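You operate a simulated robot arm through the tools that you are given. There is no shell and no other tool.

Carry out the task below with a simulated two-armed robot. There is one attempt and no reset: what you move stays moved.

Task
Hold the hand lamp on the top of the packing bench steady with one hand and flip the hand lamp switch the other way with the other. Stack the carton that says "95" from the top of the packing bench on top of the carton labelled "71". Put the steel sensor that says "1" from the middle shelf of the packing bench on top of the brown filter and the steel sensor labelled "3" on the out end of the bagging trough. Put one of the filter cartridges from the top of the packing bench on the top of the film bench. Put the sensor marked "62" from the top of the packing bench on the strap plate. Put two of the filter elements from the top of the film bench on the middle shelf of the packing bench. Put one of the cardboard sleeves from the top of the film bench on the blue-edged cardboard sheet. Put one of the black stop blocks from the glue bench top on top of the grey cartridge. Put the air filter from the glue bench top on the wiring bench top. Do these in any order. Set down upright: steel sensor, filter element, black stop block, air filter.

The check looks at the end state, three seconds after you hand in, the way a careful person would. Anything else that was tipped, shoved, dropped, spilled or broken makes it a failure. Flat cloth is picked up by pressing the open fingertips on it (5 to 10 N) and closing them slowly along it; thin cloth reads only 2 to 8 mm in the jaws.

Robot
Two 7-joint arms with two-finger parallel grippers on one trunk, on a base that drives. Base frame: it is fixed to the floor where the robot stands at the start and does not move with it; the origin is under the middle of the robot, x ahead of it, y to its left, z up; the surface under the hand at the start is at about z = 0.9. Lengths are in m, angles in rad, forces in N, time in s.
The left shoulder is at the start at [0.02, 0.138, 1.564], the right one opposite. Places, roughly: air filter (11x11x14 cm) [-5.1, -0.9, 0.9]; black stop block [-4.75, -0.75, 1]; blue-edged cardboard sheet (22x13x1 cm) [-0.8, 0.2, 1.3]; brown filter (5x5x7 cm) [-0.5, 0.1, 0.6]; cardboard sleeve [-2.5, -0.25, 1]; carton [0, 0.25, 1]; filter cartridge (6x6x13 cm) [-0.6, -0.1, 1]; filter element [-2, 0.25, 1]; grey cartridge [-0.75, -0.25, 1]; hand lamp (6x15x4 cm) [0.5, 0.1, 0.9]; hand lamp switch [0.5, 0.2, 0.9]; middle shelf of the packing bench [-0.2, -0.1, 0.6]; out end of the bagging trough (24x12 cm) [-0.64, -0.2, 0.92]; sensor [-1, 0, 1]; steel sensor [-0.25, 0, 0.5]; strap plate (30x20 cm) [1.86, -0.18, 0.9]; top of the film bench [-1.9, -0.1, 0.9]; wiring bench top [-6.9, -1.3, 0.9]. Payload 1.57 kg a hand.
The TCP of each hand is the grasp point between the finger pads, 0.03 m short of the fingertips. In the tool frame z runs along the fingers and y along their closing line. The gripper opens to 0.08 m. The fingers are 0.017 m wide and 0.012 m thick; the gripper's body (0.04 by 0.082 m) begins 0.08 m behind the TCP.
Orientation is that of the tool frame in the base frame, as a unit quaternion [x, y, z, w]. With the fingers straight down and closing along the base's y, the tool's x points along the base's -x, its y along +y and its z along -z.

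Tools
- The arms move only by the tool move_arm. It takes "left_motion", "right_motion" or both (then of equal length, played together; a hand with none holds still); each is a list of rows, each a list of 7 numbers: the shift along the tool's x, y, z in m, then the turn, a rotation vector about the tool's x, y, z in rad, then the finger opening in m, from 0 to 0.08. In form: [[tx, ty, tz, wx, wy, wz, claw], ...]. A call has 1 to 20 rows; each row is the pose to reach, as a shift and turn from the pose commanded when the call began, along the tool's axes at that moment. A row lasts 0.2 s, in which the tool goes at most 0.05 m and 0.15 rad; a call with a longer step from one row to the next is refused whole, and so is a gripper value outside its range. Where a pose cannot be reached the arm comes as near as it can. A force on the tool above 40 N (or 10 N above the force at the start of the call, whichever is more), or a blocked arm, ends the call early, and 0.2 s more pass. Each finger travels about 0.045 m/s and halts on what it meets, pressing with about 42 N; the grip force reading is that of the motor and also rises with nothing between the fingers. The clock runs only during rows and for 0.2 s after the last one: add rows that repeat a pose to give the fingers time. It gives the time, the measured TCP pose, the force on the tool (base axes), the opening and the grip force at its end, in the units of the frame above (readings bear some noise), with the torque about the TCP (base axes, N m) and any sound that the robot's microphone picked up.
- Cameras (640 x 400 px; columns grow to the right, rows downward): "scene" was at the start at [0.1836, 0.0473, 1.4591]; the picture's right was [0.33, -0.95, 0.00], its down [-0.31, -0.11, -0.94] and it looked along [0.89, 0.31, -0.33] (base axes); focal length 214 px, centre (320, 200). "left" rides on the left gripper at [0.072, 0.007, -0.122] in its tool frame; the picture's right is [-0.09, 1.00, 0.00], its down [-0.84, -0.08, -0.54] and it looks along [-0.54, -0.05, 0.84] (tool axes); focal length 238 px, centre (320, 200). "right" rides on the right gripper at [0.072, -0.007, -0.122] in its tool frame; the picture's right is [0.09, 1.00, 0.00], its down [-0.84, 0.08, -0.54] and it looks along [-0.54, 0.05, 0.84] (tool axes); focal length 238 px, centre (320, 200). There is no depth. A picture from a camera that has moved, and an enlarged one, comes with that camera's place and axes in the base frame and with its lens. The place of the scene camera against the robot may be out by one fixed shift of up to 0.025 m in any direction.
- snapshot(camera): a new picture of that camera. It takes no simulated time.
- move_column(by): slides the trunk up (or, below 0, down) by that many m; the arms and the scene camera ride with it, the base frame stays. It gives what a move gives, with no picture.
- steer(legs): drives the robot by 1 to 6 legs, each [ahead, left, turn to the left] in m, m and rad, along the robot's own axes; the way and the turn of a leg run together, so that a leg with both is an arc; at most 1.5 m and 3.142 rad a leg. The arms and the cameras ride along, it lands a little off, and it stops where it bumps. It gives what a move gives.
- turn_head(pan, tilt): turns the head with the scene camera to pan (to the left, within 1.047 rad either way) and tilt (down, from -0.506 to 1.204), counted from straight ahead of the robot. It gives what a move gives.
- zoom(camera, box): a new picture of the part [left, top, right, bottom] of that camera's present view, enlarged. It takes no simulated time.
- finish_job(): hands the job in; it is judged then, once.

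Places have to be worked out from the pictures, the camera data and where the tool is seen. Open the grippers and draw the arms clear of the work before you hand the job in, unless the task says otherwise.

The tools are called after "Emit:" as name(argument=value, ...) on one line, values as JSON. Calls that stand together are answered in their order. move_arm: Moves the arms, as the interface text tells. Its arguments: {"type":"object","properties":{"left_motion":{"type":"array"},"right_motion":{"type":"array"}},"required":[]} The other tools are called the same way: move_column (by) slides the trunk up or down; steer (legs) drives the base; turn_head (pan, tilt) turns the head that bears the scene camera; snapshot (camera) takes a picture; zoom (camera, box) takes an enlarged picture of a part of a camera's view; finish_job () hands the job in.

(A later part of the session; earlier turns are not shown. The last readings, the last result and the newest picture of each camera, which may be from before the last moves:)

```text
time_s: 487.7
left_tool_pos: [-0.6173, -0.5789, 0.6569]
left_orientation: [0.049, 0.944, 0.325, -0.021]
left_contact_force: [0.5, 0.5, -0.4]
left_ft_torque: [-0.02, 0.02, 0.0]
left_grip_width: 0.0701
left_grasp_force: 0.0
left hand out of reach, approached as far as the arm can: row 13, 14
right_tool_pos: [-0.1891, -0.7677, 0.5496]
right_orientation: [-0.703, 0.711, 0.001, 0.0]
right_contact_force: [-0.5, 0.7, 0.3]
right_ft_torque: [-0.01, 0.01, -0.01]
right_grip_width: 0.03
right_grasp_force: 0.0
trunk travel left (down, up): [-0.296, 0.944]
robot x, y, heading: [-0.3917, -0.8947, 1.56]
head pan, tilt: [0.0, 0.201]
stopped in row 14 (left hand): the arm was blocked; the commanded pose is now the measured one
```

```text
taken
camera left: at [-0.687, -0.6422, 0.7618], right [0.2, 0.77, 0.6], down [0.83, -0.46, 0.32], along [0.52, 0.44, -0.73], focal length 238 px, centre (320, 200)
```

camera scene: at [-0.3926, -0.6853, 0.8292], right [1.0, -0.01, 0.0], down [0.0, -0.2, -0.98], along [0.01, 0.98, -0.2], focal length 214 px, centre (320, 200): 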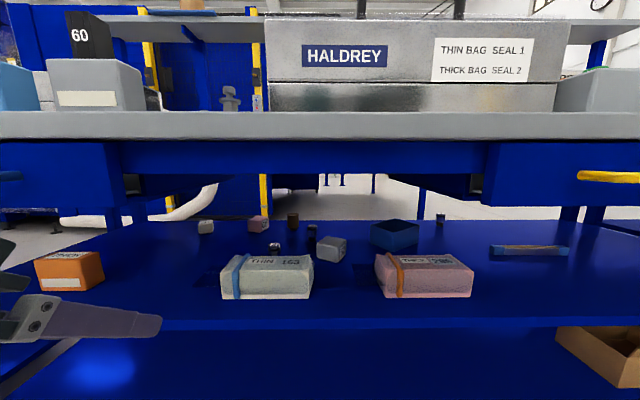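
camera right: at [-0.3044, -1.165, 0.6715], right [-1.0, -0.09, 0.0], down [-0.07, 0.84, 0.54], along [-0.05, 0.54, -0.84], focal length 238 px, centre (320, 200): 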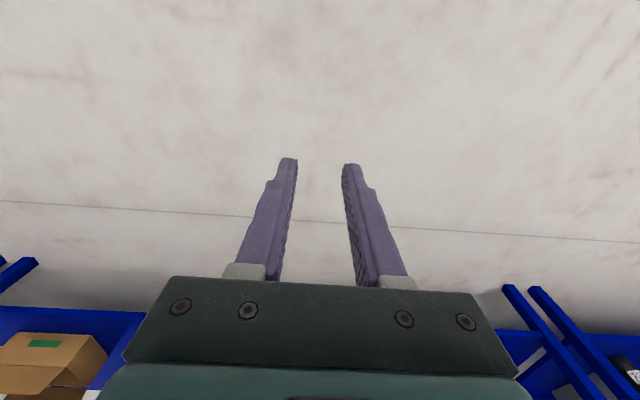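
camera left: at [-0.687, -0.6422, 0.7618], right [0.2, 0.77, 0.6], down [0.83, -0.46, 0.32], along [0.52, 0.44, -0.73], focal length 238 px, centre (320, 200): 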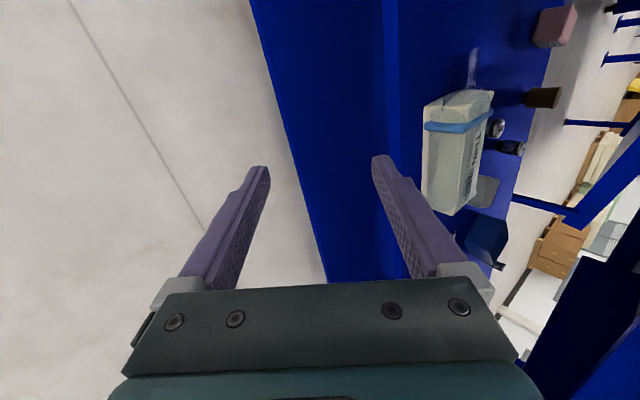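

Positive roll is limited to ≈1.75 rad. I try the other direction.

Emit:
move_arm(left_motion=[[0, 0, -0.01, 0, 0, -0.145, 0.07], [0, 0, -0.02, 0, 0, -0.29, 0.07], [0, 0, -0.02, 0, 0, -0.435, 0.07], [0, 0, -0.02, 0, 0, -0.58, 0.07], [0, 0, -0.02, 0, 0, -0.725, 0.07], [0, 0, -0.02, 0, 0, -0.87, 0.07], [0, 0, -0.02, 0, 0, -1.015, 0.07], [0, 0, -0.02, 0, 0, -1.16, 0.07], [0, 0, -0.02, 0, 0, -1.305, 0.07], [0, 0, -0.02, 0, 0, -1.45, 0.07], [0, 0, -0.02, 0, 0, -1.595, 0.07], [0, 0, -0.02, 0, 0, -1.74, 0.07], [0, 0, -0.02, 0, 0, -1.885, 0.07], [0, 0, -0.02, 0, 0, -2.03, 0.07], [0, 0, -0.02, 0, 0, -2.175, 0.07], [0, 0, -0.02, 0, 0, -2.32, 0.07], [0, 0, -0.02, 0, 0, -2.465, 0.07], [0, 0, -0.02, 0, 0, -2.61, 0.07], [0, 0, -0.02, 0, 0, -2.755, 0.07], [0, 0, -0.02, 0, 0, -2.9, 0.07]])

Emit:
move_arm(left_motion=[[0, 0, 0, 0, 0, -0.145, 0.07], [0, 0, 0, 0, 0, -0.29, 0.07], [0, 0, 0, 0, 0, -0.435, 0.07], [0, 0, 0, 0, 0, -0.58, 0.07], [0, 0, 0, 0, 0, -0.725, 0.07], [0, 0, 0, 0, 0, -0.87, 0.07], [0, 0, 0, 0, 0, -1.015, 0.07], [0, 0, 0, 0, 0, -1.16, 0.07], [0, 0, 0, 0, 0, -1.305, 0.07], [0, 0, 0, 0, 0, -1.45, 0.07], [0, 0, 0, 0, 0, -1.595, 0.07], [0, 0, 0, 0, 0, -1.74, 0.07], [0, 0, 0, 0, 0, -1.885, 0.07], [0, 0, 0, 0, 0, -2.0, 0.07]])

Emit:
snapshot(camera="left")

```text
time_s: 491.9
left_tool_pos: [-0.6183, -0.5729, 0.6653]
left_orientation: [0.93, -0.162, -0.06, -0.324]
left_contact_force: [-0.9, 0.2, -0.1]
left_ft_torque: [0.01, -0.03, 0.04]
left_grip_width: 0.0701
left_grasp_force: 0.0
left hand out of reach, approached as far as the arm can: row 1, 2, 3, 4, 5, 6, 7, 8, 9, 10, 11, 12, 13, 14, 15, 16, 17, 18, 19, 20
right_tool_pos: [-0.1882, -0.7675, 0.5466]
right_orientation: [-0.703, 0.711, 0.001, -0.001]
right_contact_force: [1.0, 0.7, 0.1]
right_ft_torque: [-0.02, 0.0, 0.01]
right_grip_width: 0.03
right_grasp_force: 0.0
trunk travel left (down, up): [-0.296, 0.944]
robot x, y, heading: [-0.393, -0.8962, 1.554]
head pan, tilt: [0.0, 0.201]
```

```text
time_s: 494.9
left_tool_pos: [-0.6192, -0.5721, 0.6665]
left_orientation: [0.639, 0.695, 0.241, -0.226]
left_contact_force: [0.3, 0.5, -0.3]
left_ft_torque: [-0.01, 0.01, 0.0]
left_grip_width: 0.0698
left_grasp_force: 0.0
right_tool_pos: [-0.188, -0.7678, 0.5473]
right_orientation: [-0.704, 0.711, 0.001, 0.0]
right_contact_force: [-0.3, 0.2, -0.1]
right_ft_torque: [0.01, 0.01, 0.01]
right_grip_width: 0.0299
right_grasp_force: 0.1
trunk travel left (down, up): [-0.296, 0.944]
robot x, y, heading: [-0.3919, -0.8972, 1.56]
head pan, tilt: [0.0, 0.201]
```

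```text
taken
camera left: at [-0.617, -0.592, 0.807], right [1.0, 0.0, -0.01], down [-0.01, -0.99, -0.1], along [-0.01, 0.1, -0.99], focal length 238 px, centre (320, 200)
```

left: 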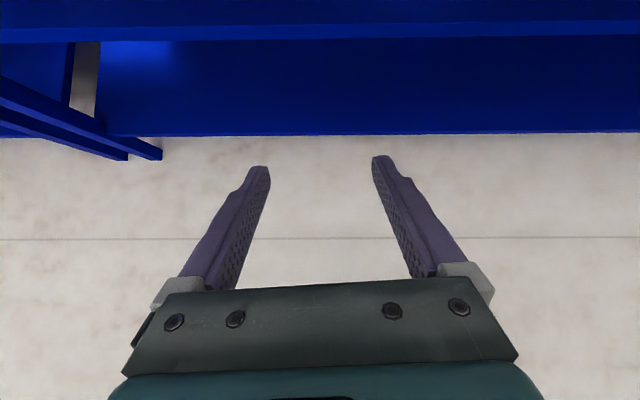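

Negative roll works: the camera is now above the hand looking down. I flatten the pitch a bit (≈40° below horizontal), lower the trunk and check elbow location.

Emit:
move_arm(left_motion=[[0, 0, 0, 0, 0.07, 0.025, 0.07], [0.02, 0, -0.01, 0, 0.14, 0.05, 0.07], [0.05, 0, -0.03, 0, 0.2, 0.074, 0.07], [0.08, 0, -0.06, 0, 0.2, 0.074, 0.07], [0.08, 0, -0.06, 0, 0.2, 0.074, 0.07]])

Emit:
move_column(by=-0.14)

Emit:
turn_head(pan=0.7, tilt=0.3)

Emit:
snapshot(camera="scene")

Emit:
snapshot(camera="left")

```text
time_s: 496.1
left_tool_pos: [-0.6297, -0.524, 0.7615]
left_orientation: [0.638, 0.644, 0.295, -0.303]
left_contact_force: [0.3, -1.5, -0.8]
left_ft_torque: [0.01, -0.03, -0.01]
left_grip_width: 0.07
left_grasp_force: 0.1
left hand out of reach, approached as far as the arm can: row 1, 2, 3, 4, 5
right_tool_pos: [-0.1881, -0.7688, 0.5488]
right_orientation: [-0.704, 0.711, 0.0, -0.001]
right_contact_force: [0.3, 0.2, -0.8]
right_ft_torque: [-0.02, 0.01, -0.03]
right_grip_width: 0.0297
right_grasp_force: 0.0
trunk travel left (down, up): [-0.296, 0.944]
robot x, y, heading: [-0.3887, -0.8945, 1.562]
head pan, tilt: [0.0, 0.201]
```

```text
time_s: 497.7
left_tool_pos: [-0.63, -0.5254, 0.6212]
left_orientation: [0.637, 0.644, 0.294, -0.304]
left_contact_force: [0.4, 0.7, 0.2]
left_ft_torque: [0.01, -0.01, 0.0]
left_grip_width: 0.0703
left_grasp_force: 0.0
right_tool_pos: [-0.189, -0.7671, 0.4085]
right_orientation: [-0.703, 0.711, 0.001, -0.001]
right_contact_force: [0.6, 0.1, 0.0]
right_ft_torque: [0.01, -0.02, -0.01]
right_grip_width: 0.03
right_grasp_force: 0.1
trunk travel left (down, up): [-0.156, 1.084]
robot x, y, heading: [-0.395, -0.8937, 1.553]
head pan, tilt: [0.0, 0.201]
```

```text
time_s: 498.8
left_tool_pos: [-0.6293, -0.5239, 0.6201]
left_orientation: [0.638, 0.644, 0.294, -0.303]
left_contact_force: [0.3, 0.1, 0.2]
left_ft_torque: [0.01, 0.01, 0.01]
left_grip_width: 0.0701
left_grasp_force: 0.1
right_tool_pos: [-0.1898, -0.7676, 0.4076]
right_orientation: [-0.704, 0.711, 0.0, -0.001]
right_contact_force: [-0.2, 0.8, -0.7]
right_ft_torque: [0.02, 0.01, 0.0]
right_grip_width: 0.0301
right_grasp_force: 0.1
trunk travel left (down, up): [-0.156, 1.084]
robot x, y, heading: [-0.3948, -0.8949, 1.56]
head pan, tilt: [0.7, 0.3]
```

```text
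taken
camera scene: at [-0.4529, -0.7064, 0.68], right [0.77, 0.63, 0.0], down [0.19, -0.23, -0.96], along [-0.61, 0.74, -0.3], focal length 214 px, centre (320, 200)
```

scene: 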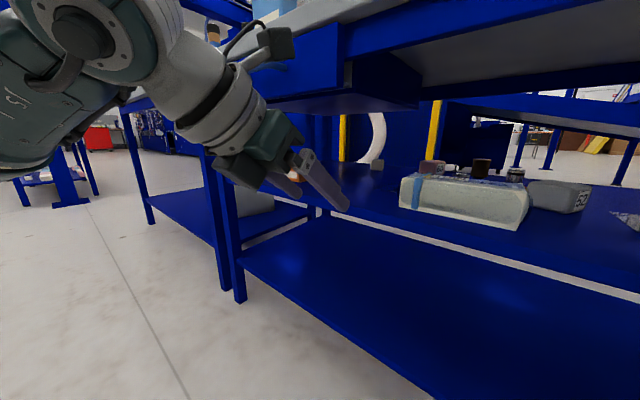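

```text
taken
camera left: at [-0.6217, -0.5703, 0.7544], right [1.0, -0.05, -0.08], down [-0.07, -0.95, -0.29], along [-0.06, 0.3, -0.95], focal length 238 px, centre (320, 200)
```

left: 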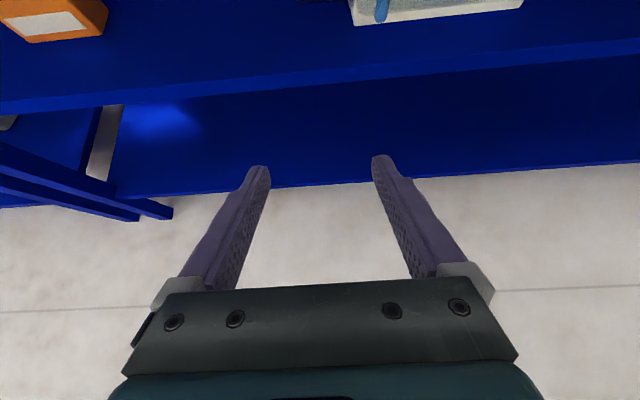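

The link behind the wrist is too high to slide under the apron (bottom ≈0.80). I lower the trunk further and flatten the hand to ≈33° so the forearm runs low.

Emit:
move_column(by=-0.12)

Emit:
move_arm(left_motion=[[0.03, 0, -0.025, 0, 0.04, 0, 0.07], [0.06, 0, -0.05, 0, 0.08, 0, 0.07], [0.092, 0, -0.077, 0, 0.12, 0, 0.07], [0.092, 0, -0.077, 0, 0.12, 0, 0.07]])

Emit:
snapshot(camera="scene")

Emit:
snapshot(camera="left")

```text
time_s: 500.3
left_tool_pos: [-0.6305, -0.5242, 0.5018]
left_orientation: [0.638, 0.644, 0.294, -0.303]
left_contact_force: [0.7, -0.2, -0.3]
left_ft_torque: [-0.02, 0.01, 0.01]
left_grip_width: 0.0702
left_grasp_force: 0.0
right_tool_pos: [-0.1886, -0.7665, 0.2881]
right_orientation: [-0.703, 0.711, 0.001, 0.0]
right_contact_force: [0.4, 0.2, 0.3]
right_ft_torque: [-0.01, -0.02, -0.01]
right_grip_width: 0.0301
right_grasp_force: 0.0
trunk travel left (down, up): [-0.036, 1.204]
robot x, y, heading: [-0.389, -0.8931, 1.558]
head pan, tilt: [0.7, 0.3]
```

```text
time_s: 501.3
left_tool_pos: [-0.6255, -0.5363, 0.5592]
left_orientation: [0.654, 0.644, 0.277, -0.286]
left_contact_force: [-0.4, -0.3, -0.1]
left_ft_torque: [-0.01, -0.02, -0.01]
left_grip_width: 0.07
left_grasp_force: 0.0
left hand out of reach, approached as far as the arm can: row 1, 2
right_tool_pos: [-0.1889, -0.7666, 0.2871]
right_orientation: [-0.703, 0.711, 0.0, -0.001]
right_contact_force: [0.7, 0.0, 0.1]
right_ft_torque: [0.0, 0.01, 0.04]
right_grip_width: 0.03
right_grasp_force: 0.1
trunk travel left (down, up): [-0.036, 1.204]
robot x, y, heading: [-0.3911, -0.8949, 1.565]
head pan, tilt: [0.7, 0.3]
stopped in row 4 (left hand): the arm was blocked; the commanded pose is now the measured one
```

```text
taken
camera scene: at [-0.453, -0.7067, 0.5599], right [0.77, 0.64, 0.0], down [0.19, -0.23, -0.96], along [-0.61, 0.74, -0.3], focal length 214 px, centre (320, 200)
```

scene: 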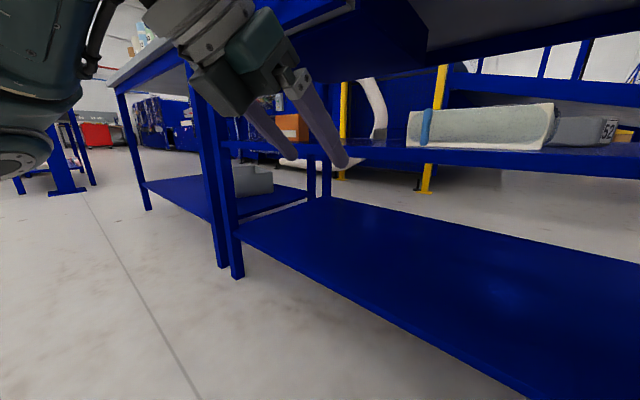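

```text
taken
camera left: at [-0.6166, -0.5752, 0.6951], right [0.99, -0.07, -0.09], down [-0.09, -0.97, -0.24], along [-0.07, 0.24, -0.97], focal length 238 px, centre (320, 200)
```

left: 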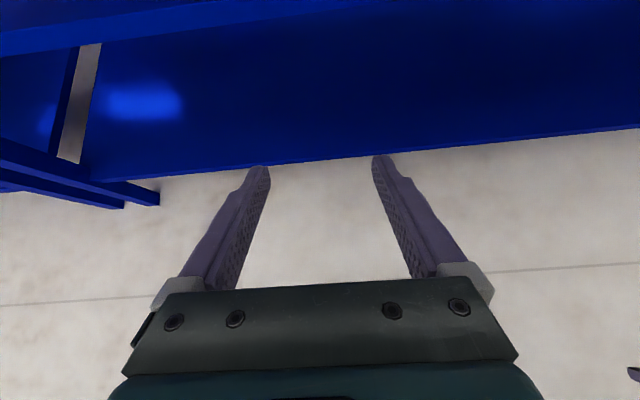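

Blocked at that height; I raise the trunk back to ≈0.78 shoulder height and instead extend the arm forward.

Emit:
move_column(by=0.12)

Emit:
move_arm(left_motion=[[0.008, 0.018, 0.027, 0, 0.0, 0, 0.07], [0.016, 0.035, 0.053, 0, 0.02, 0, 0.07], [0.025, 0.053, 0.08, 0, 0.04, 0, 0.07], [0.033, 0.07, 0.107, 0, 0.05, 0, 0.07], [0.033, 0.07, 0.107, 0, 0.05, 0, 0.07]])

Emit:
snapshot(camera="scene")

Emit:
snapshot(camera="left")

```text
time_s: 502.8
left_tool_pos: [-0.6254, -0.5377, 0.6789]
left_orientation: [0.654, 0.644, 0.275, -0.286]
left_contact_force: [-1.0, 0.2, -0.1]
left_ft_torque: [0.0, -0.01, 0.03]
left_grip_width: 0.0699
left_grasp_force: 0.0
right_tool_pos: [-0.1887, -0.7679, 0.4085]
right_orientation: [-0.703, 0.711, 0.001, 0.0]
right_contact_force: [0.3, -0.2, 0.0]
right_ft_torque: [-0.01, -0.03, 0.01]
right_grip_width: 0.03
right_grasp_force: 0.0
trunk travel left (down, up): [-0.156, 1.084]
robot x, y, heading: [-0.3928, -0.8936, 1.558]
head pan, tilt: [0.7, 0.3]
```

```text
time_s: 504.0
left_tool_pos: [-0.5573, -0.4353, 0.6359]
left_orientation: [0.645, 0.636, 0.295, -0.305]
left_contact_force: [-1.0, -0.8, 0.6]
left_ft_torque: [0.0, 0.0, 0.01]
left_grip_width: 0.0701
left_grasp_force: 0.1
right_tool_pos: [-0.1905, -0.7686, 0.4074]
right_orientation: [-0.703, 0.711, 0.0, -0.001]
right_contact_force: [-0.9, 0.1, 0.2]
right_ft_torque: [-0.01, -0.03, 0.02]
right_grip_width: 0.0301
right_grasp_force: 0.0
trunk travel left (down, up): [-0.156, 1.084]
robot x, y, heading: [-0.3902, -0.8946, 1.559]
head pan, tilt: [0.7, 0.3]
```

```text
taken
camera scene: at [-0.4534, -0.7069, 0.6799], right [0.77, 0.64, 0.0], down [0.19, -0.23, -0.96], along [-0.61, 0.74, -0.3], focal length 214 px, centre (320, 200)
```

scene: 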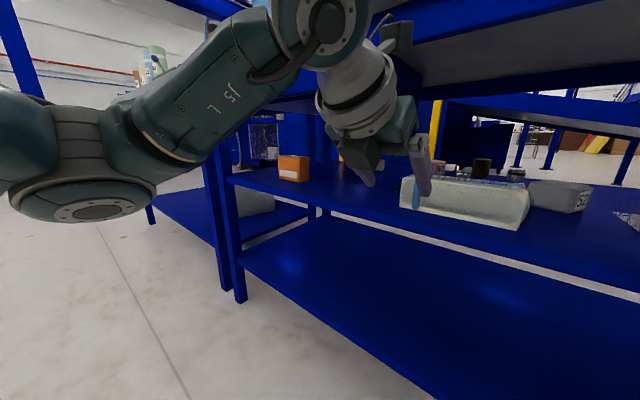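

```text
taken
camera left: at [-0.5486, -0.4828, 0.7678], right [0.99, -0.06, -0.09], down [-0.09, -0.95, -0.29], along [-0.07, 0.3, -0.95], focal length 238 px, centre (320, 200)
```

left: 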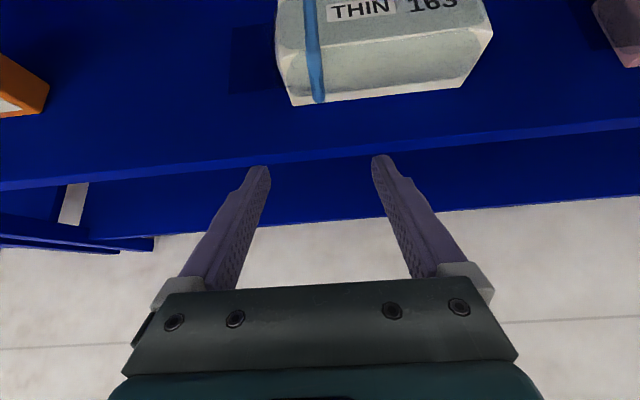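

Now the forearm runs low and the wrist is the highest part (≈0.80 at this height). I back up 15 cm and extend the arm 10 cm more so the elbow stays clear of the shelf edge.

Emit:
steer(legs=[[-0.15, 0, 0]])

Emit:
move_arm(left_motion=[[0.014, 0.01, 0.032, 0, 0, 0, 0.06], [0.028, 0.02, 0.064, 0, 0, 0, 0.06], [0.0415, 0.03, 0.096, 0, 0, 0, 0.06], [0.0415, 0.03, 0.096, 0, 0, 0, 0.06]])

Emit:
snapshot(camera="scene")

Emit:
snapshot(camera="left")

```text
time_s: 505.3
left_tool_pos: [-0.5584, -0.5844, 0.6358]
left_orientation: [0.644, 0.636, 0.295, -0.305]
left_contact_force: [-0.6, -0.2, -0.1]
left_ft_torque: [0.01, 0.01, 0.02]
left_grip_width: 0.0698
left_grasp_force: 0.1
right_tool_pos: [-0.1904, -0.9142, 0.4085]
right_orientation: [-0.704, 0.711, 0.001, 0.0]
right_contact_force: [0.0, -0.6, -0.4]
right_ft_torque: [0.01, -0.01, -0.01]
right_grip_width: 0.0299
right_grasp_force: 0.0
trunk travel left (down, up): [-0.156, 1.084]
robot x, y, heading: [-0.3915, -1.0396, 1.561]
head pan, tilt: [0.7, 0.3]
```

```text
time_s: 506.3
left_tool_pos: [-0.5264, -0.4851, 0.6043]
left_orientation: [0.645, 0.635, 0.296, -0.304]
left_contact_force: [0.2, 0.4, 0.0]
left_ft_torque: [-0.04, -0.01, 0.0]
left_grip_width: 0.0599
left_grasp_force: 0.1
right_tool_pos: [-0.1908, -0.9155, 0.4076]
right_orientation: [-0.704, 0.711, 0.0, -0.001]
right_contact_force: [0.6, 0.0, -1.3]
right_ft_torque: [0.01, 0.03, -0.03]
right_grip_width: 0.0304
right_grasp_force: 0.0
trunk travel left (down, up): [-0.156, 1.084]
robot x, y, heading: [-0.3918, -1.0395, 1.561]
head pan, tilt: [0.7, 0.3]
```

```text
taken
camera scene: at [-0.4551, -0.855, 0.6799], right [0.77, 0.64, 0.0], down [0.19, -0.23, -0.96], along [-0.61, 0.74, -0.3], focal length 214 px, centre (320, 200)
```

scene: 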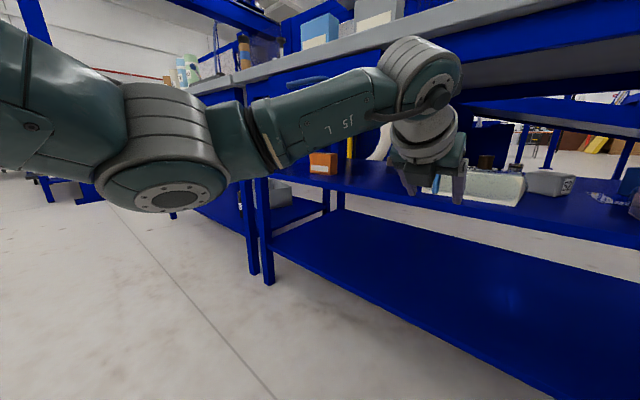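

```text
taken
camera left: at [-0.5181, -0.5308, 0.7372], right [0.99, -0.06, -0.09], down [-0.09, -0.95, -0.29], along [-0.06, 0.3, -0.95], focal length 238 px, centre (320, 200)
```

left: 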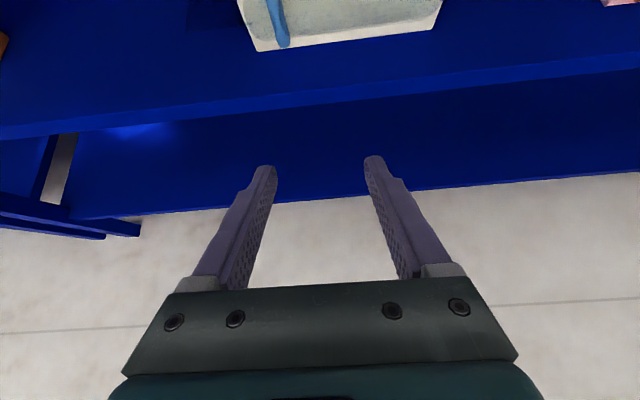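

I flatten to ≈33°, raise to TCP 0.645 and center on x, so I can pass over the sack (top ≈0.615) yet keep the wrist under the apron.

Emit:
move_arm(left_motion=[[0.016, 0.01, -0.013, 0, 0.06, 0, 0.06], [0.0323, 0.019, -0.027, 0, 0.12, 0, 0.06], [0.0323, 0.019, -0.027, 0, 0.12, 0, 0.06]])

Emit:
steer(legs=[[0.13, 0, 0]])

Emit:
snapshot(camera="left")

Emit:
turn_head(pan=0.35, tilt=0.1)

Emit:
snapshot(camera="scene")

```text
time_s: 507.1
left_tool_pos: [-0.5089, -0.4853, 0.6459]
left_orientation: [0.625, 0.617, 0.334, -0.343]
left_contact_force: [0.5, 0.3, 0.4]
left_ft_torque: [0.01, -0.01, 0.0]
left_grip_width: 0.06
left_grasp_force: 0.1
right_tool_pos: [-0.1906, -0.9158, 0.4082]
right_orientation: [-0.704, 0.71, 0.001, -0.001]
right_contact_force: [0.0, -1.1, 0.3]
right_ft_torque: [-0.02, -0.01, 0.0]
right_grip_width: 0.0303
right_grasp_force: 0.0
trunk travel left (down, up): [-0.156, 1.084]
robot x, y, heading: [-0.3909, -1.0439, 1.561]
head pan, tilt: [0.7, 0.3]
```

```text
time_s: 508.4
left_tool_pos: [-0.5069, -0.3563, 0.6435]
left_orientation: [0.626, 0.616, 0.333, -0.342]
left_contact_force: [-0.9, 0.9, -0.2]
left_ft_torque: [0.02, 0.02, 0.01]
left_grip_width: 0.0601
left_grasp_force: 0.1
right_tool_pos: [-0.1894, -0.788, 0.4073]
right_orientation: [-0.703, 0.711, 0.0, -0.001]
right_contact_force: [0.4, -0.3, 0.0]
right_ft_torque: [0.01, -0.05, 0.03]
right_grip_width: 0.0301
right_grasp_force: 0.1
trunk travel left (down, up): [-0.156, 1.084]
robot x, y, heading: [-0.3886, -0.919, 1.558]
head pan, tilt: [0.7, 0.3]
```

```text
taken
camera left: at [-0.4985, -0.4184, 0.7705], right [0.99, -0.06, -0.09], down [-0.09, -0.91, -0.4], along [-0.06, 0.41, -0.91], focal length 238 px, centre (320, 200)
```

left: 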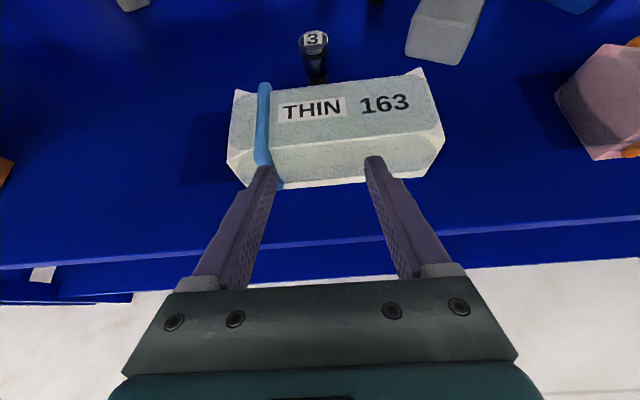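

```text
time_s: 509.2
left_tool_pos: [-0.5061, -0.355, 0.6441]
left_orientation: [0.626, 0.617, 0.333, -0.342]
left_contact_force: [-0.2, 0.0, 0.0]
left_ft_torque: [0.01, 0.03, 0.0]
left_grip_width: 0.0601
left_grasp_force: 0.1
right_tool_pos: [-0.1881, -0.7858, 0.4078]
right_orientation: [-0.704, 0.711, 0.0, -0.001]
right_contact_force: [-0.4, 0.2, 0.3]
right_ft_torque: [-0.01, -0.01, -0.01]
right_grip_width: 0.03
right_grasp_force: 0.0
trunk travel left (down, up): [-0.156, 1.084]
robot x, y, heading: [-0.3897, -0.9106, 1.558]
head pan, tilt: [0.351, 0.099]
```

```text
taken
camera scene: at [-0.4245, -0.7105, 0.6986], right [0.94, 0.33, 0.0], down [0.03, -0.09, -0.99], along [-0.33, 0.94, -0.1], focal length 214 px, centre (320, 200)
```

scene: 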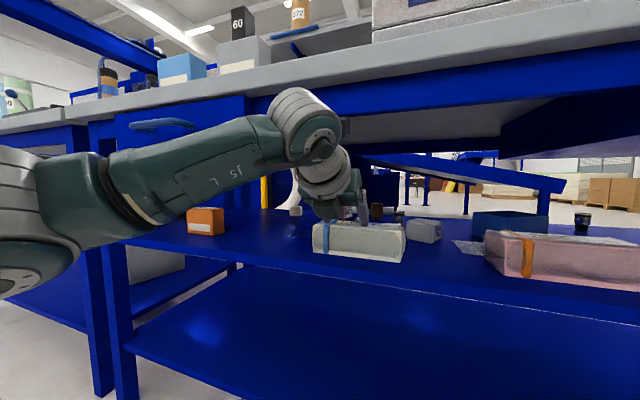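

Clearances: wrist top would be within ~1 cm of the apron, so I flatten further to ≈27° before passing over the sack.

Emit:
move_arm(left_motion=[[0, 0, 0, 0, 0.055, 0, 0.06], [0.002, 0, 0, 0, 0.105, 0, 0.06], [0.002, 0, 0, 0, 0.105, 0, 0.06]])

Emit:
snapshot(camera="left")

Emit:
snapshot(camera="scene")

```text
time_s: 510.0
left_tool_pos: [-0.5069, -0.3539, 0.6461]
left_orientation: [0.607, 0.598, 0.365, -0.374]
left_contact_force: [0.0, 0.3, 0.3]
left_ft_torque: [0.0, 0.0, 0.04]
left_grip_width: 0.06
left_grasp_force: 0.0
right_tool_pos: [-0.1886, -0.7856, 0.4077]
right_orientation: [-0.703, 0.711, 0.001, -0.001]
right_contact_force: [0.1, -0.4, 0.5]
right_ft_torque: [0.02, 0.0, 0.04]
right_grip_width: 0.0299
right_grasp_force: 0.0
trunk travel left (down, up): [-0.156, 1.084]
robot x, y, heading: [-0.3916, -0.9129, 1.562]
head pan, tilt: [0.351, 0.099]
```

```text
taken
camera left: at [-0.4988, -0.4292, 0.7656], right [0.99, -0.05, -0.1], down [-0.09, -0.86, -0.5], along [-0.06, 0.51, -0.86], focal length 238 px, centre (320, 200)
```

left: 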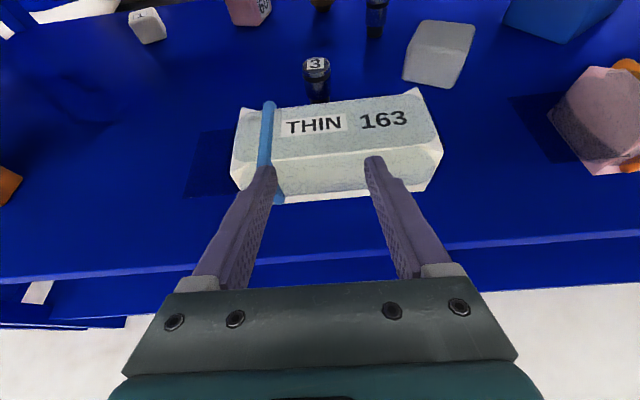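

```text
taken
camera scene: at [-0.4242, -0.7105, 0.6986], right [0.94, 0.33, 0.0], down [0.03, -0.09, -0.99], along [-0.33, 0.94, -0.1], focal length 214 px, centre (320, 200)
```

scene: 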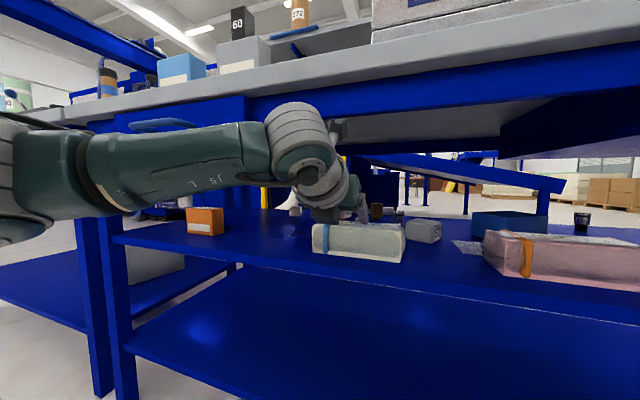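

Wrist is ≈2 cm below the apron level. Sensor 3 is at (−0.506,−0.147). I advance 11 cm over the sack, then lower.

Emit:
steer(legs=[[0.108, 0.0, 0.0]])

Emit:
snapshot(camera="left")

Emit:
snapshot(camera="scene")

```text
time_s: 511.2
left_tool_pos: [-0.5038, -0.247, 0.6449]
left_orientation: [0.608, 0.597, 0.366, -0.373]
left_contact_force: [-0.1, 0.4, -0.1]
left_ft_torque: [-0.01, -0.01, 0.0]
left_grip_width: 0.06
left_grasp_force: 0.0
right_tool_pos: [-0.1869, -0.6808, 0.4086]
right_orientation: [-0.702, 0.712, 0.0, -0.001]
right_contact_force: [-0.6, 0.0, 0.6]
right_ft_torque: [0.01, -0.01, -0.01]
right_grip_width: 0.03
right_grasp_force: 0.1
trunk travel left (down, up): [-0.156, 1.084]
robot x, y, heading: [-0.3901, -0.8075, 1.558]
head pan, tilt: [0.351, 0.099]
```

```text
taken
camera left: at [-0.4959, -0.3226, 0.7651], right [0.99, -0.05, -0.1], down [-0.09, -0.86, -0.5], along [-0.06, 0.5, -0.86], focal length 238 px, centre (320, 200)
```

left: 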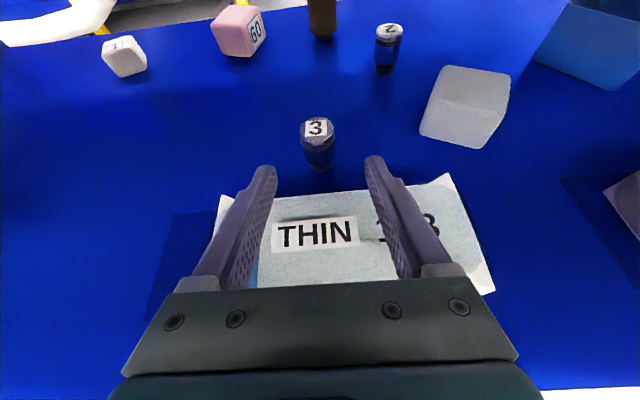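

```text
taken
camera scene: at [-0.4224, -0.6042, 0.6985], right [0.94, 0.33, 0.0], down [0.03, -0.09, -0.99], along [-0.33, 0.94, -0.1], focal length 214 px, centre (320, 200)
```

scene: 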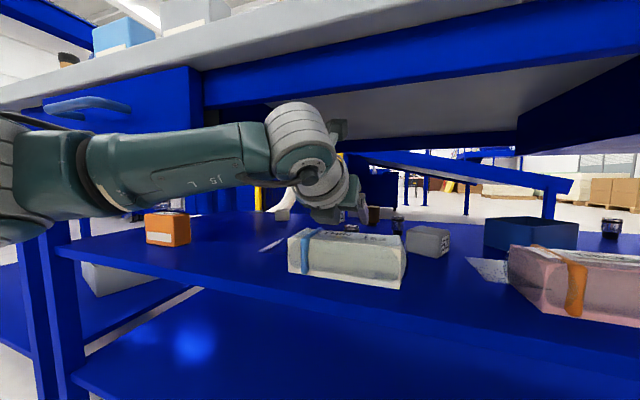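

Now I advance and lower alternately so the fingers clear the sack and the forearm goes beneath the drawer.

Emit:
steer(legs=[[0.014, 0.003, 0.0]])

Emit:
move_column(by=-0.024)

Emit:
steer(legs=[[0.045, 0.0, 0.0]])

Emit:
snapshot(camera="left")

Emit:
snapshot(camera="scene")

```text
time_s: 512.0
left_tool_pos: [-0.506, -0.2351, 0.646]
left_orientation: [0.609, 0.597, 0.366, -0.372]
left_contact_force: [-0.5, 0.0, 0.1]
left_ft_torque: [-0.01, 0.01, 0.01]
left_grip_width: 0.0598
left_grasp_force: 0.2
right_tool_pos: [-0.1883, -0.6687, 0.4076]
right_orientation: [-0.702, 0.712, 0.0, -0.002]
right_contact_force: [0.4, -0.8, 0.6]
right_ft_torque: [-0.01, 0.02, -0.02]
right_grip_width: 0.03
right_grasp_force: 0.2
trunk travel left (down, up): [-0.156, 1.084]
robot x, y, heading: [-0.3928, -0.7936, 1.556]
head pan, tilt: [0.351, 0.099]
```

```text
time_s: 512.7
left_tool_pos: [-0.5067, -0.2289, 0.6253]
left_orientation: [0.607, 0.595, 0.369, -0.374]
left_contact_force: [-0.4, 1.0, 14.5]
left_ft_torque: [0.25, -0.52, -0.03]
left_grip_width: 0.0595
left_grasp_force: 0.0
right_tool_pos: [-0.1895, -0.6632, 0.3843]
right_orientation: [-0.702, 0.712, 0.0, 0.0]
right_contact_force: [-0.3, 0.1, -0.3]
right_ft_torque: [-0.03, -0.01, -0.01]
right_grip_width: 0.0301
right_grasp_force: 0.1
trunk travel left (down, up): [-0.132, 1.108]
robot x, y, heading: [-0.3861, -0.7914, 1.56]
head pan, tilt: [0.351, 0.099]
```

```text
time_s: 513.6
left_tool_pos: [-0.5071, -0.1886, 0.6204]
left_orientation: [0.609, 0.597, 0.365, -0.373]
left_contact_force: [-0.2, -0.3, 0.0]
left_ft_torque: [0.0, 0.03, -0.01]
left_grip_width: 0.0599
left_grasp_force: 0.1
right_tool_pos: [-0.1897, -0.6228, 0.3837]
right_orientation: [-0.702, 0.712, 0.0, -0.001]
right_contact_force: [-0.9, -0.3, -0.6]
right_ft_torque: [-0.01, 0.01, 0.02]
right_grip_width: 0.03
right_grasp_force: 0.1
trunk travel left (down, up): [-0.132, 1.108]
robot x, y, heading: [-0.3931, -0.745, 1.554]
head pan, tilt: [0.351, 0.099]
```

```text
taken
camera left: at [-0.498, -0.2635, 0.7401], right [0.99, -0.05, -0.1], down [-0.09, -0.86, -0.5], along [-0.06, 0.5, -0.86], focal length 238 px, centre (320, 200)
```

left: 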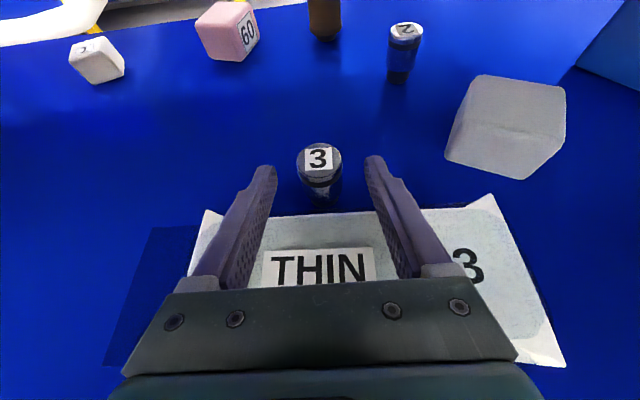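

```text
taken
camera scene: at [-0.4246, -0.5451, 0.6744], right [0.94, 0.33, 0.0], down [0.03, -0.09, -0.99], along [-0.33, 0.94, -0.1], focal length 214 px, centre (320, 200)
```

scene: 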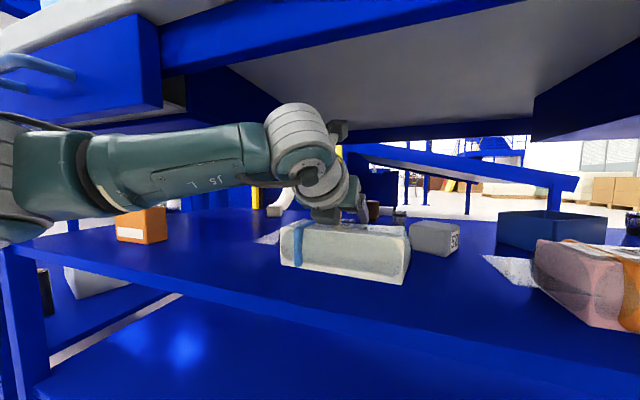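

Lowering touched the sack and dragged it ≈2.5–3 cm forward (its back edge moved from y≈−0.223 to ≈−0.19). I'll drag it back the same way: press lightly on it and move back. First lower in small steps until light contact.

Emit:
move_column(by=-0.006)

Emit:
move_column(by=-0.004)

```text
time_s: 514.1
left_tool_pos: [-0.5058, -0.1855, 0.6174]
left_orientation: [0.609, 0.596, 0.366, -0.373]
left_contact_force: [-0.1, 0.9, 7.0]
left_ft_torque: [-0.01, -0.05, 0.01]
left_grip_width: 0.0601
left_grasp_force: 0.1
right_tool_pos: [-0.1894, -0.6207, 0.3788]
right_orientation: [-0.703, 0.712, 0.0, -0.001]
right_contact_force: [0.0, -0.2, 0.0]
right_ft_torque: [-0.02, 0.0, 0.01]
right_grip_width: 0.03
right_grasp_force: 0.0
trunk travel left (down, up): [-0.126, 1.114]
robot x, y, heading: [-0.3931, -0.7484, 1.555]
head pan, tilt: [0.351, 0.099]
```

```text
time_s: 514.7
left_tool_pos: [-0.5061, -0.1832, 0.6173]
left_orientation: [0.608, 0.594, 0.37, -0.375]
left_contact_force: [0.5, 1.6, 25.1]
left_ft_torque: [-0.08, -0.13, -0.08]
left_grip_width: 0.06
left_grasp_force: 0.1
right_tool_pos: [-0.1895, -0.6163, 0.3751]
right_orientation: [-0.702, 0.712, 0.0, 0.0]
right_contact_force: [-0.2, -0.8, 0.0]
right_ft_torque: [0.04, -0.02, -0.03]
right_grip_width: 0.0299
right_grasp_force: 0.0
trunk travel left (down, up): [-0.122, 1.118]
robot x, y, heading: [-0.3933, -0.7449, 1.556]
head pan, tilt: [0.351, 0.099]
```

Contact ≈25 N on the sack's top. Drive back 3 cm to drag it back.

Emit:
steer(legs=[[-0.03, 0.0, 0.0]])

Emit:
snapshot(camera="left")

```text
time_s: 515.5
left_tool_pos: [-0.5084, -0.214, 0.6155]
left_orientation: [0.607, 0.596, 0.367, -0.375]
left_contact_force: [-0.8, 0.4, 26.2]
left_ft_torque: [-0.14, -0.35, 0.0]
left_grip_width: 0.0602
left_grasp_force: 0.0
right_tool_pos: [-0.1916, -0.6465, 0.3748]
right_orientation: [-0.702, 0.712, 0.002, 0.001]
right_contact_force: [0.3, -0.8, -1.0]
right_ft_torque: [0.02, 0.0, 0.02]
right_grip_width: 0.0299
right_grasp_force: 0.1
trunk travel left (down, up): [-0.122, 1.118]
robot x, y, heading: [-0.3918, -0.7791, 1.557]
head pan, tilt: [0.351, 0.099]
```

```text
taken
camera left: at [-0.4993, -0.2889, 0.7345], right [0.99, -0.05, -0.1], down [-0.09, -0.86, -0.5], along [-0.06, 0.51, -0.86], focal length 238 px, centre (320, 200)
```

left: 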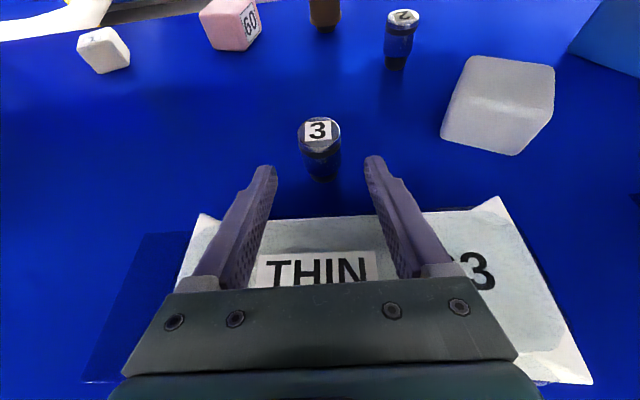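

The sack's back edge is back at ≈−0.222 (original −0.223). I raise off it, advance high, then lower only when over the sensor.

Emit:
move_column(by=0.036)

Emit:
snapshot(camera="left")

Emit:
steer(legs=[[0.066, 0.0, 0.0]])

Emit:
snapshot(camera="left")

Emit:
snapshot(camera="scene")

```text
time_s: 516.3
left_tool_pos: [-0.5067, -0.2179, 0.6495]
left_orientation: [0.608, 0.596, 0.367, -0.374]
left_contact_force: [-0.2, -0.7, -1.0]
left_ft_torque: [-0.03, -0.02, 0.01]
left_grip_width: 0.06
left_grasp_force: 0.0
right_tool_pos: [-0.1906, -0.6523, 0.4104]
right_orientation: [-0.702, 0.712, 0.0, -0.001]
right_contact_force: [-0.6, -0.7, 0.5]
right_ft_torque: [0.03, 0.01, 0.0]
right_grip_width: 0.0301
right_grasp_force: 0.0
trunk travel left (down, up): [-0.158, 1.082]
robot x, y, heading: [-0.3925, -0.781, 1.556]
head pan, tilt: [0.351, 0.099]
```

```text
taken
camera left: at [-0.4985, -0.2929, 0.7687], right [0.99, -0.05, -0.1], down [-0.09, -0.86, -0.5], along [-0.06, 0.51, -0.86], focal length 238 px, centre (320, 200)
```

left: 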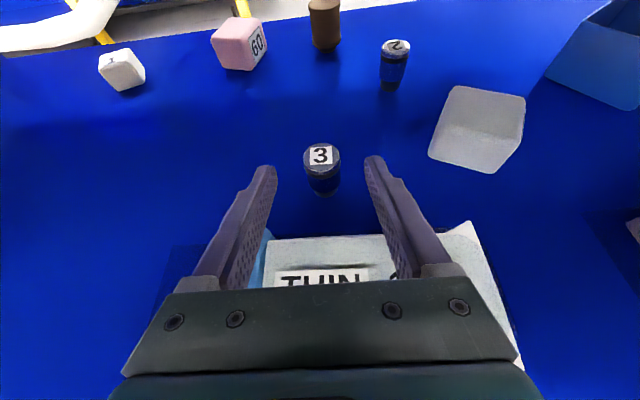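

```text
time_s: 517.3
left_tool_pos: [-0.5048, -0.1518, 0.6491]
left_orientation: [0.608, 0.596, 0.368, -0.374]
left_contact_force: [0.0, 0.4, 0.1]
left_ft_torque: [0.01, -0.01, 0.0]
left_grip_width: 0.06
left_grasp_force: 0.0
right_tool_pos: [-0.1882, -0.5887, 0.4094]
right_orientation: [-0.702, 0.712, 0.0, -0.001]
right_contact_force: [0.4, 0.0, 0.1]
right_ft_torque: [-0.01, 0.02, 0.0]
right_grip_width: 0.03
right_grasp_force: 0.0
trunk travel left (down, up): [-0.158, 1.082]
robot x, y, heading: [-0.3913, -0.7122, 1.554]
head pan, tilt: [0.351, 0.099]
```

```text
taken
camera left: at [-0.4972, -0.228, 0.7683], right [0.99, -0.05, -0.1], down [-0.09, -0.86, -0.5], along [-0.06, 0.51, -0.86], focal length 238 px, centre (320, 200)
```

left: 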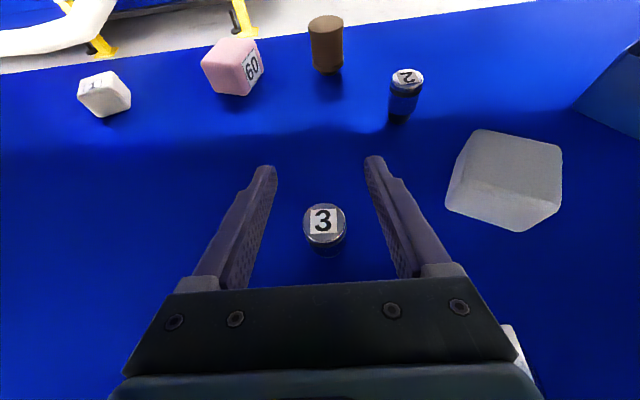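

```text
taken
camera scene: at [-0.4238, -0.5096, 0.7004], right [0.94, 0.33, 0.0], down [0.03, -0.09, -0.99], along [-0.33, 0.94, -0.1], focal length 214 px, centre (320, 200)
```

scene: 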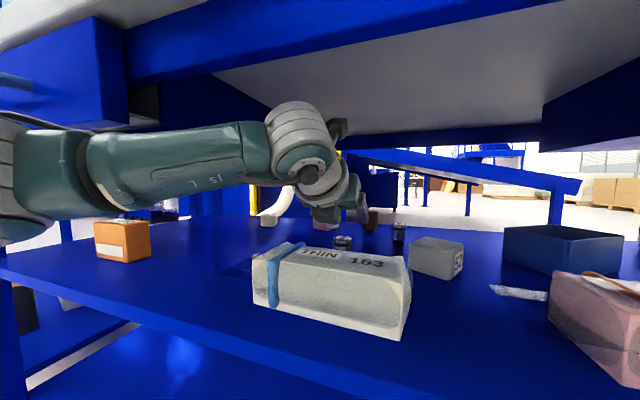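

Sensor 3 is centered between the fingers. Lower 5 cm and grip.

Emit:
move_column(by=-0.045)

Emit:
snapshot(camera="left")

```text
time_s: 518.2
left_tool_pos: [-0.5053, -0.1499, 0.6095]
left_orientation: [0.607, 0.594, 0.371, -0.375]
left_contact_force: [0.3, -9.0, 26.9]
left_ft_torque: [-2.37, -0.05, 0.02]
left_grip_width: 0.0599
left_grasp_force: 0.0
right_tool_pos: [-0.1893, -0.5857, 0.3649]
right_orientation: [-0.702, 0.712, 0.0, -0.001]
right_contact_force: [-0.7, -0.1, -0.1]
right_ft_torque: [-0.01, 0.03, -0.04]
right_grip_width: 0.0301
right_grasp_force: 0.0
trunk travel left (down, up): [-0.113, 1.127]
robot x, y, heading: [-0.3912, -0.7147, 1.559]
head pan, tilt: [0.351, 0.099]
```

```text
taken
camera left: at [-0.4974, -0.2269, 0.7273], right [0.99, -0.05, -0.1], down [-0.09, -0.86, -0.51], along [-0.06, 0.51, -0.86], focal length 238 px, centre (320, 200)
```

left: 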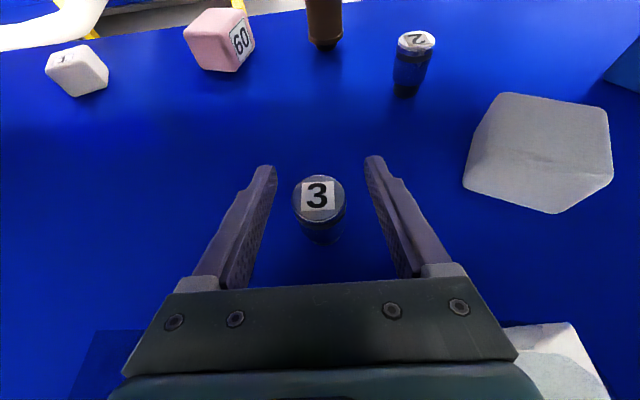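

The rear of the hand touches the sack; I raise 1 cm, steepen the pitch by ~9° (now inside, under the bench) and then lower again.

Emit:
move_column(by=0.012)

Emit:
move_arm(left_motion=[[0, 0, 0, 0, -0.08, 0, 0.06], [0, -0.002, 0, 0, -0.16, 0, 0.06], [0, -0.002, 0, 0, -0.16, 0, 0.06]])

Emit:
snapshot(camera="left")

Emit:
snapshot(camera="scene")

```text
time_s: 518.8
left_tool_pos: [-0.5059, -0.151, 0.6147]
left_orientation: [0.609, 0.596, 0.366, -0.374]
left_contact_force: [0.0, -0.6, 0.8]
left_ft_torque: [0.0, -0.03, -0.01]
left_grip_width: 0.0598
left_grasp_force: 0.1
right_tool_pos: [-0.1886, -0.5874, 0.3754]
right_orientation: [-0.702, 0.712, -0.001, -0.002]
right_contact_force: [-0.2, 0.1, -0.7]
right_ft_torque: [0.01, -0.02, -0.02]
right_grip_width: 0.03
right_grasp_force: 0.1
trunk travel left (down, up): [-0.125, 1.115]
robot x, y, heading: [-0.3885, -0.7095, 1.553]
head pan, tilt: [0.351, 0.099]
```

```text
time_s: 519.6
left_tool_pos: [-0.5073, -0.1516, 0.6156]
left_orientation: [0.636, 0.624, 0.317, -0.325]
left_contact_force: [-0.4, 0.4, 0.4]
left_ft_torque: [0.03, -0.03, 0.0]
left_grip_width: 0.0599
left_grasp_force: 0.0
right_tool_pos: [-0.1887, -0.5849, 0.377]
right_orientation: [-0.702, 0.712, 0.0, -0.002]
right_contact_force: [0.4, -0.2, 0.8]
right_ft_torque: [0.01, -0.02, 0.01]
right_grip_width: 0.0298
right_grasp_force: 0.1
trunk travel left (down, up): [-0.125, 1.115]
robot x, y, heading: [-0.3913, -0.7151, 1.555]
head pan, tilt: [0.351, 0.099]
```

```text
taken
camera left: at [-0.4989, -0.207, 0.7465], right [0.99, -0.06, -0.09], down [-0.09, -0.93, -0.36], along [-0.06, 0.36, -0.93], focal length 238 px, centre (320, 200)
```

left: 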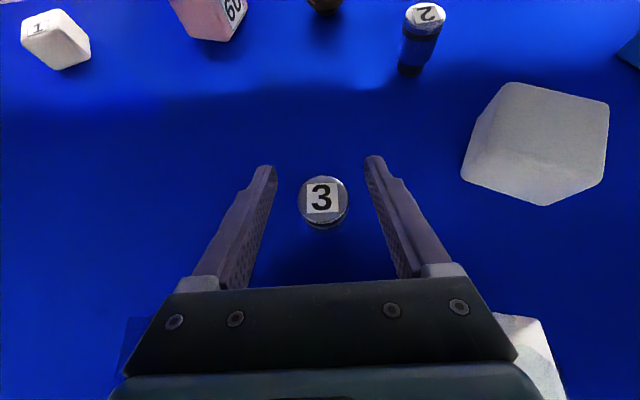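

```text
taken
camera scene: at [-0.4238, -0.5086, 0.6676], right [0.94, 0.33, 0.0], down [0.03, -0.09, -0.99], along [-0.33, 0.94, -0.1], focal length 214 px, centre (320, 200)
```

scene: 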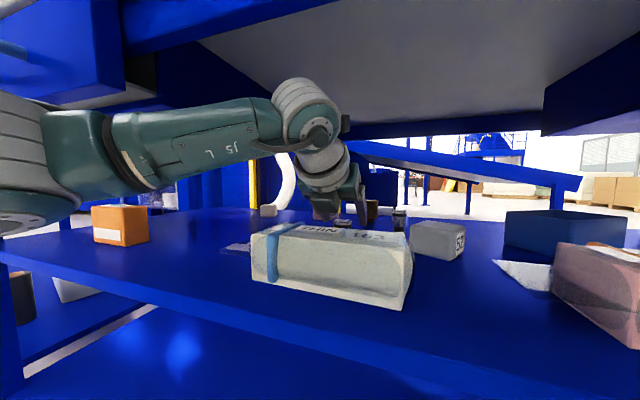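

Emit:
move_column(by=-0.022)

Emit:
snapshot(camera="left")

```text
time_s: 520.3
left_tool_pos: [-0.5066, -0.1504, 0.5961]
left_orientation: [0.635, 0.623, 0.319, -0.326]
left_contact_force: [-0.1, -1.3, 5.1]
left_ft_torque: [-0.46, -0.07, -0.01]
left_grip_width: 0.0603
left_grasp_force: 0.1
right_tool_pos: [-0.1884, -0.5859, 0.3549]
right_orientation: [-0.703, 0.712, 0.0, -0.001]
right_contact_force: [-0.7, -0.3, -0.4]
right_ft_torque: [0.02, 0.01, 0.03]
right_grip_width: 0.0296
right_grasp_force: 0.1
trunk travel left (down, up): [-0.103, 1.137]
robot x, y, heading: [-0.3944, -0.7128, 1.557]
head pan, tilt: [0.351, 0.099]
```

```text
taken
camera left: at [-0.4989, -0.2068, 0.7252], right [0.99, -0.06, -0.09], down [-0.09, -0.93, -0.36], along [-0.06, 0.37, -0.93], focal length 238 px, centre (320, 200)
```

left: 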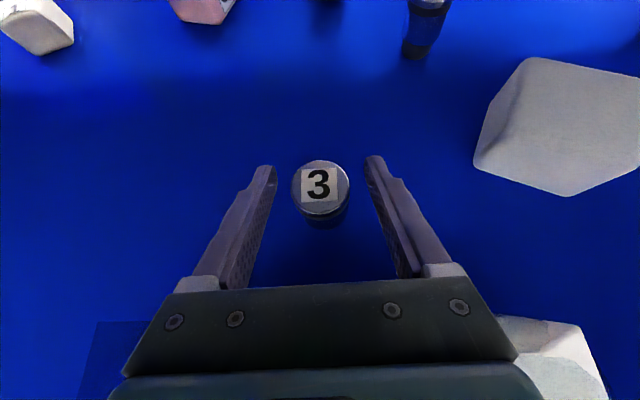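

Only a light touch (5 N). The sensor is right at the grasp point: close the jaws and lift straight up by trunk.

Emit:
move_arm(left_motion=[[0, 0, 0, 0, 0, 0, 0.045], [0, 0, 0, 0, 0, 0, 0.03], [0, 0, 0, 0, 0, 0, 0.02], [0, 0, 0, 0, 0, 0, 0.02], [0, 0, 0, 0, 0, 0, 0.02]])

Emit:
move_column(by=0.03)

Emit:
snapshot(camera="left")

```text
time_s: 521.5
left_tool_pos: [-0.5071, -0.15, 0.5953]
left_orientation: [0.635, 0.624, 0.317, -0.327]
left_contact_force: [0.2, -2.6, 8.7]
left_ft_torque: [-0.61, -0.17, -0.06]
left_grip_width: 0.0332
left_grasp_force: 41.3
right_tool_pos: [-0.1881, -0.584, 0.3549]
right_orientation: [-0.702, 0.712, 0.0, -0.001]
right_contact_force: [1.5, -0.5, 0.4]
right_ft_torque: [-0.04, -0.04, -0.01]
right_grip_width: 0.0303
right_grasp_force: 0.0
trunk travel left (down, up): [-0.103, 1.137]
robot x, y, heading: [-0.3955, -0.7121, 1.554]
head pan, tilt: [0.351, 0.099]
```

```text
time_s: 522.2
left_tool_pos: [-0.5084, -0.1517, 0.624]
left_orientation: [0.636, 0.624, 0.318, -0.325]
left_contact_force: [-0.6, 0.1, -1.3]
left_ft_torque: [0.02, 0.03, 0.01]
left_grip_width: 0.033
left_grasp_force: 40.9
right_tool_pos: [-0.189, -0.5864, 0.3845]
right_orientation: [-0.702, 0.712, 0.0, -0.001]
right_contact_force: [0.0, -0.5, -0.1]
right_ft_torque: [0.01, 0.01, -0.01]
right_grip_width: 0.0299
right_grasp_force: 0.0
trunk travel left (down, up): [-0.133, 1.107]
robot x, y, heading: [-0.3905, -0.7123, 1.558]
head pan, tilt: [0.351, 0.099]
```

```text
taken
camera left: at [-0.4989, -0.207, 0.7541], right [0.99, -0.06, -0.09], down [-0.09, -0.93, -0.36], along [-0.06, 0.36, -0.93], focal length 238 px, centre (320, 200)
```

left: 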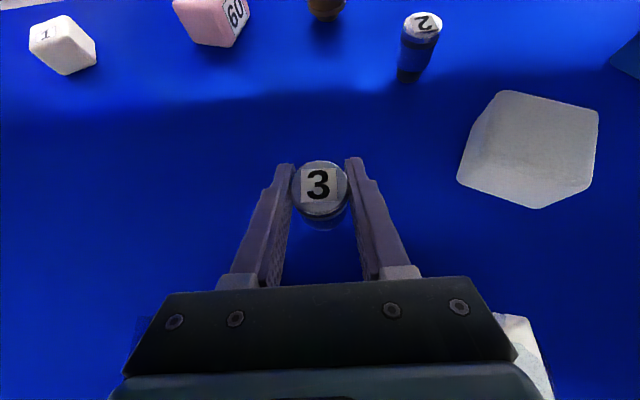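

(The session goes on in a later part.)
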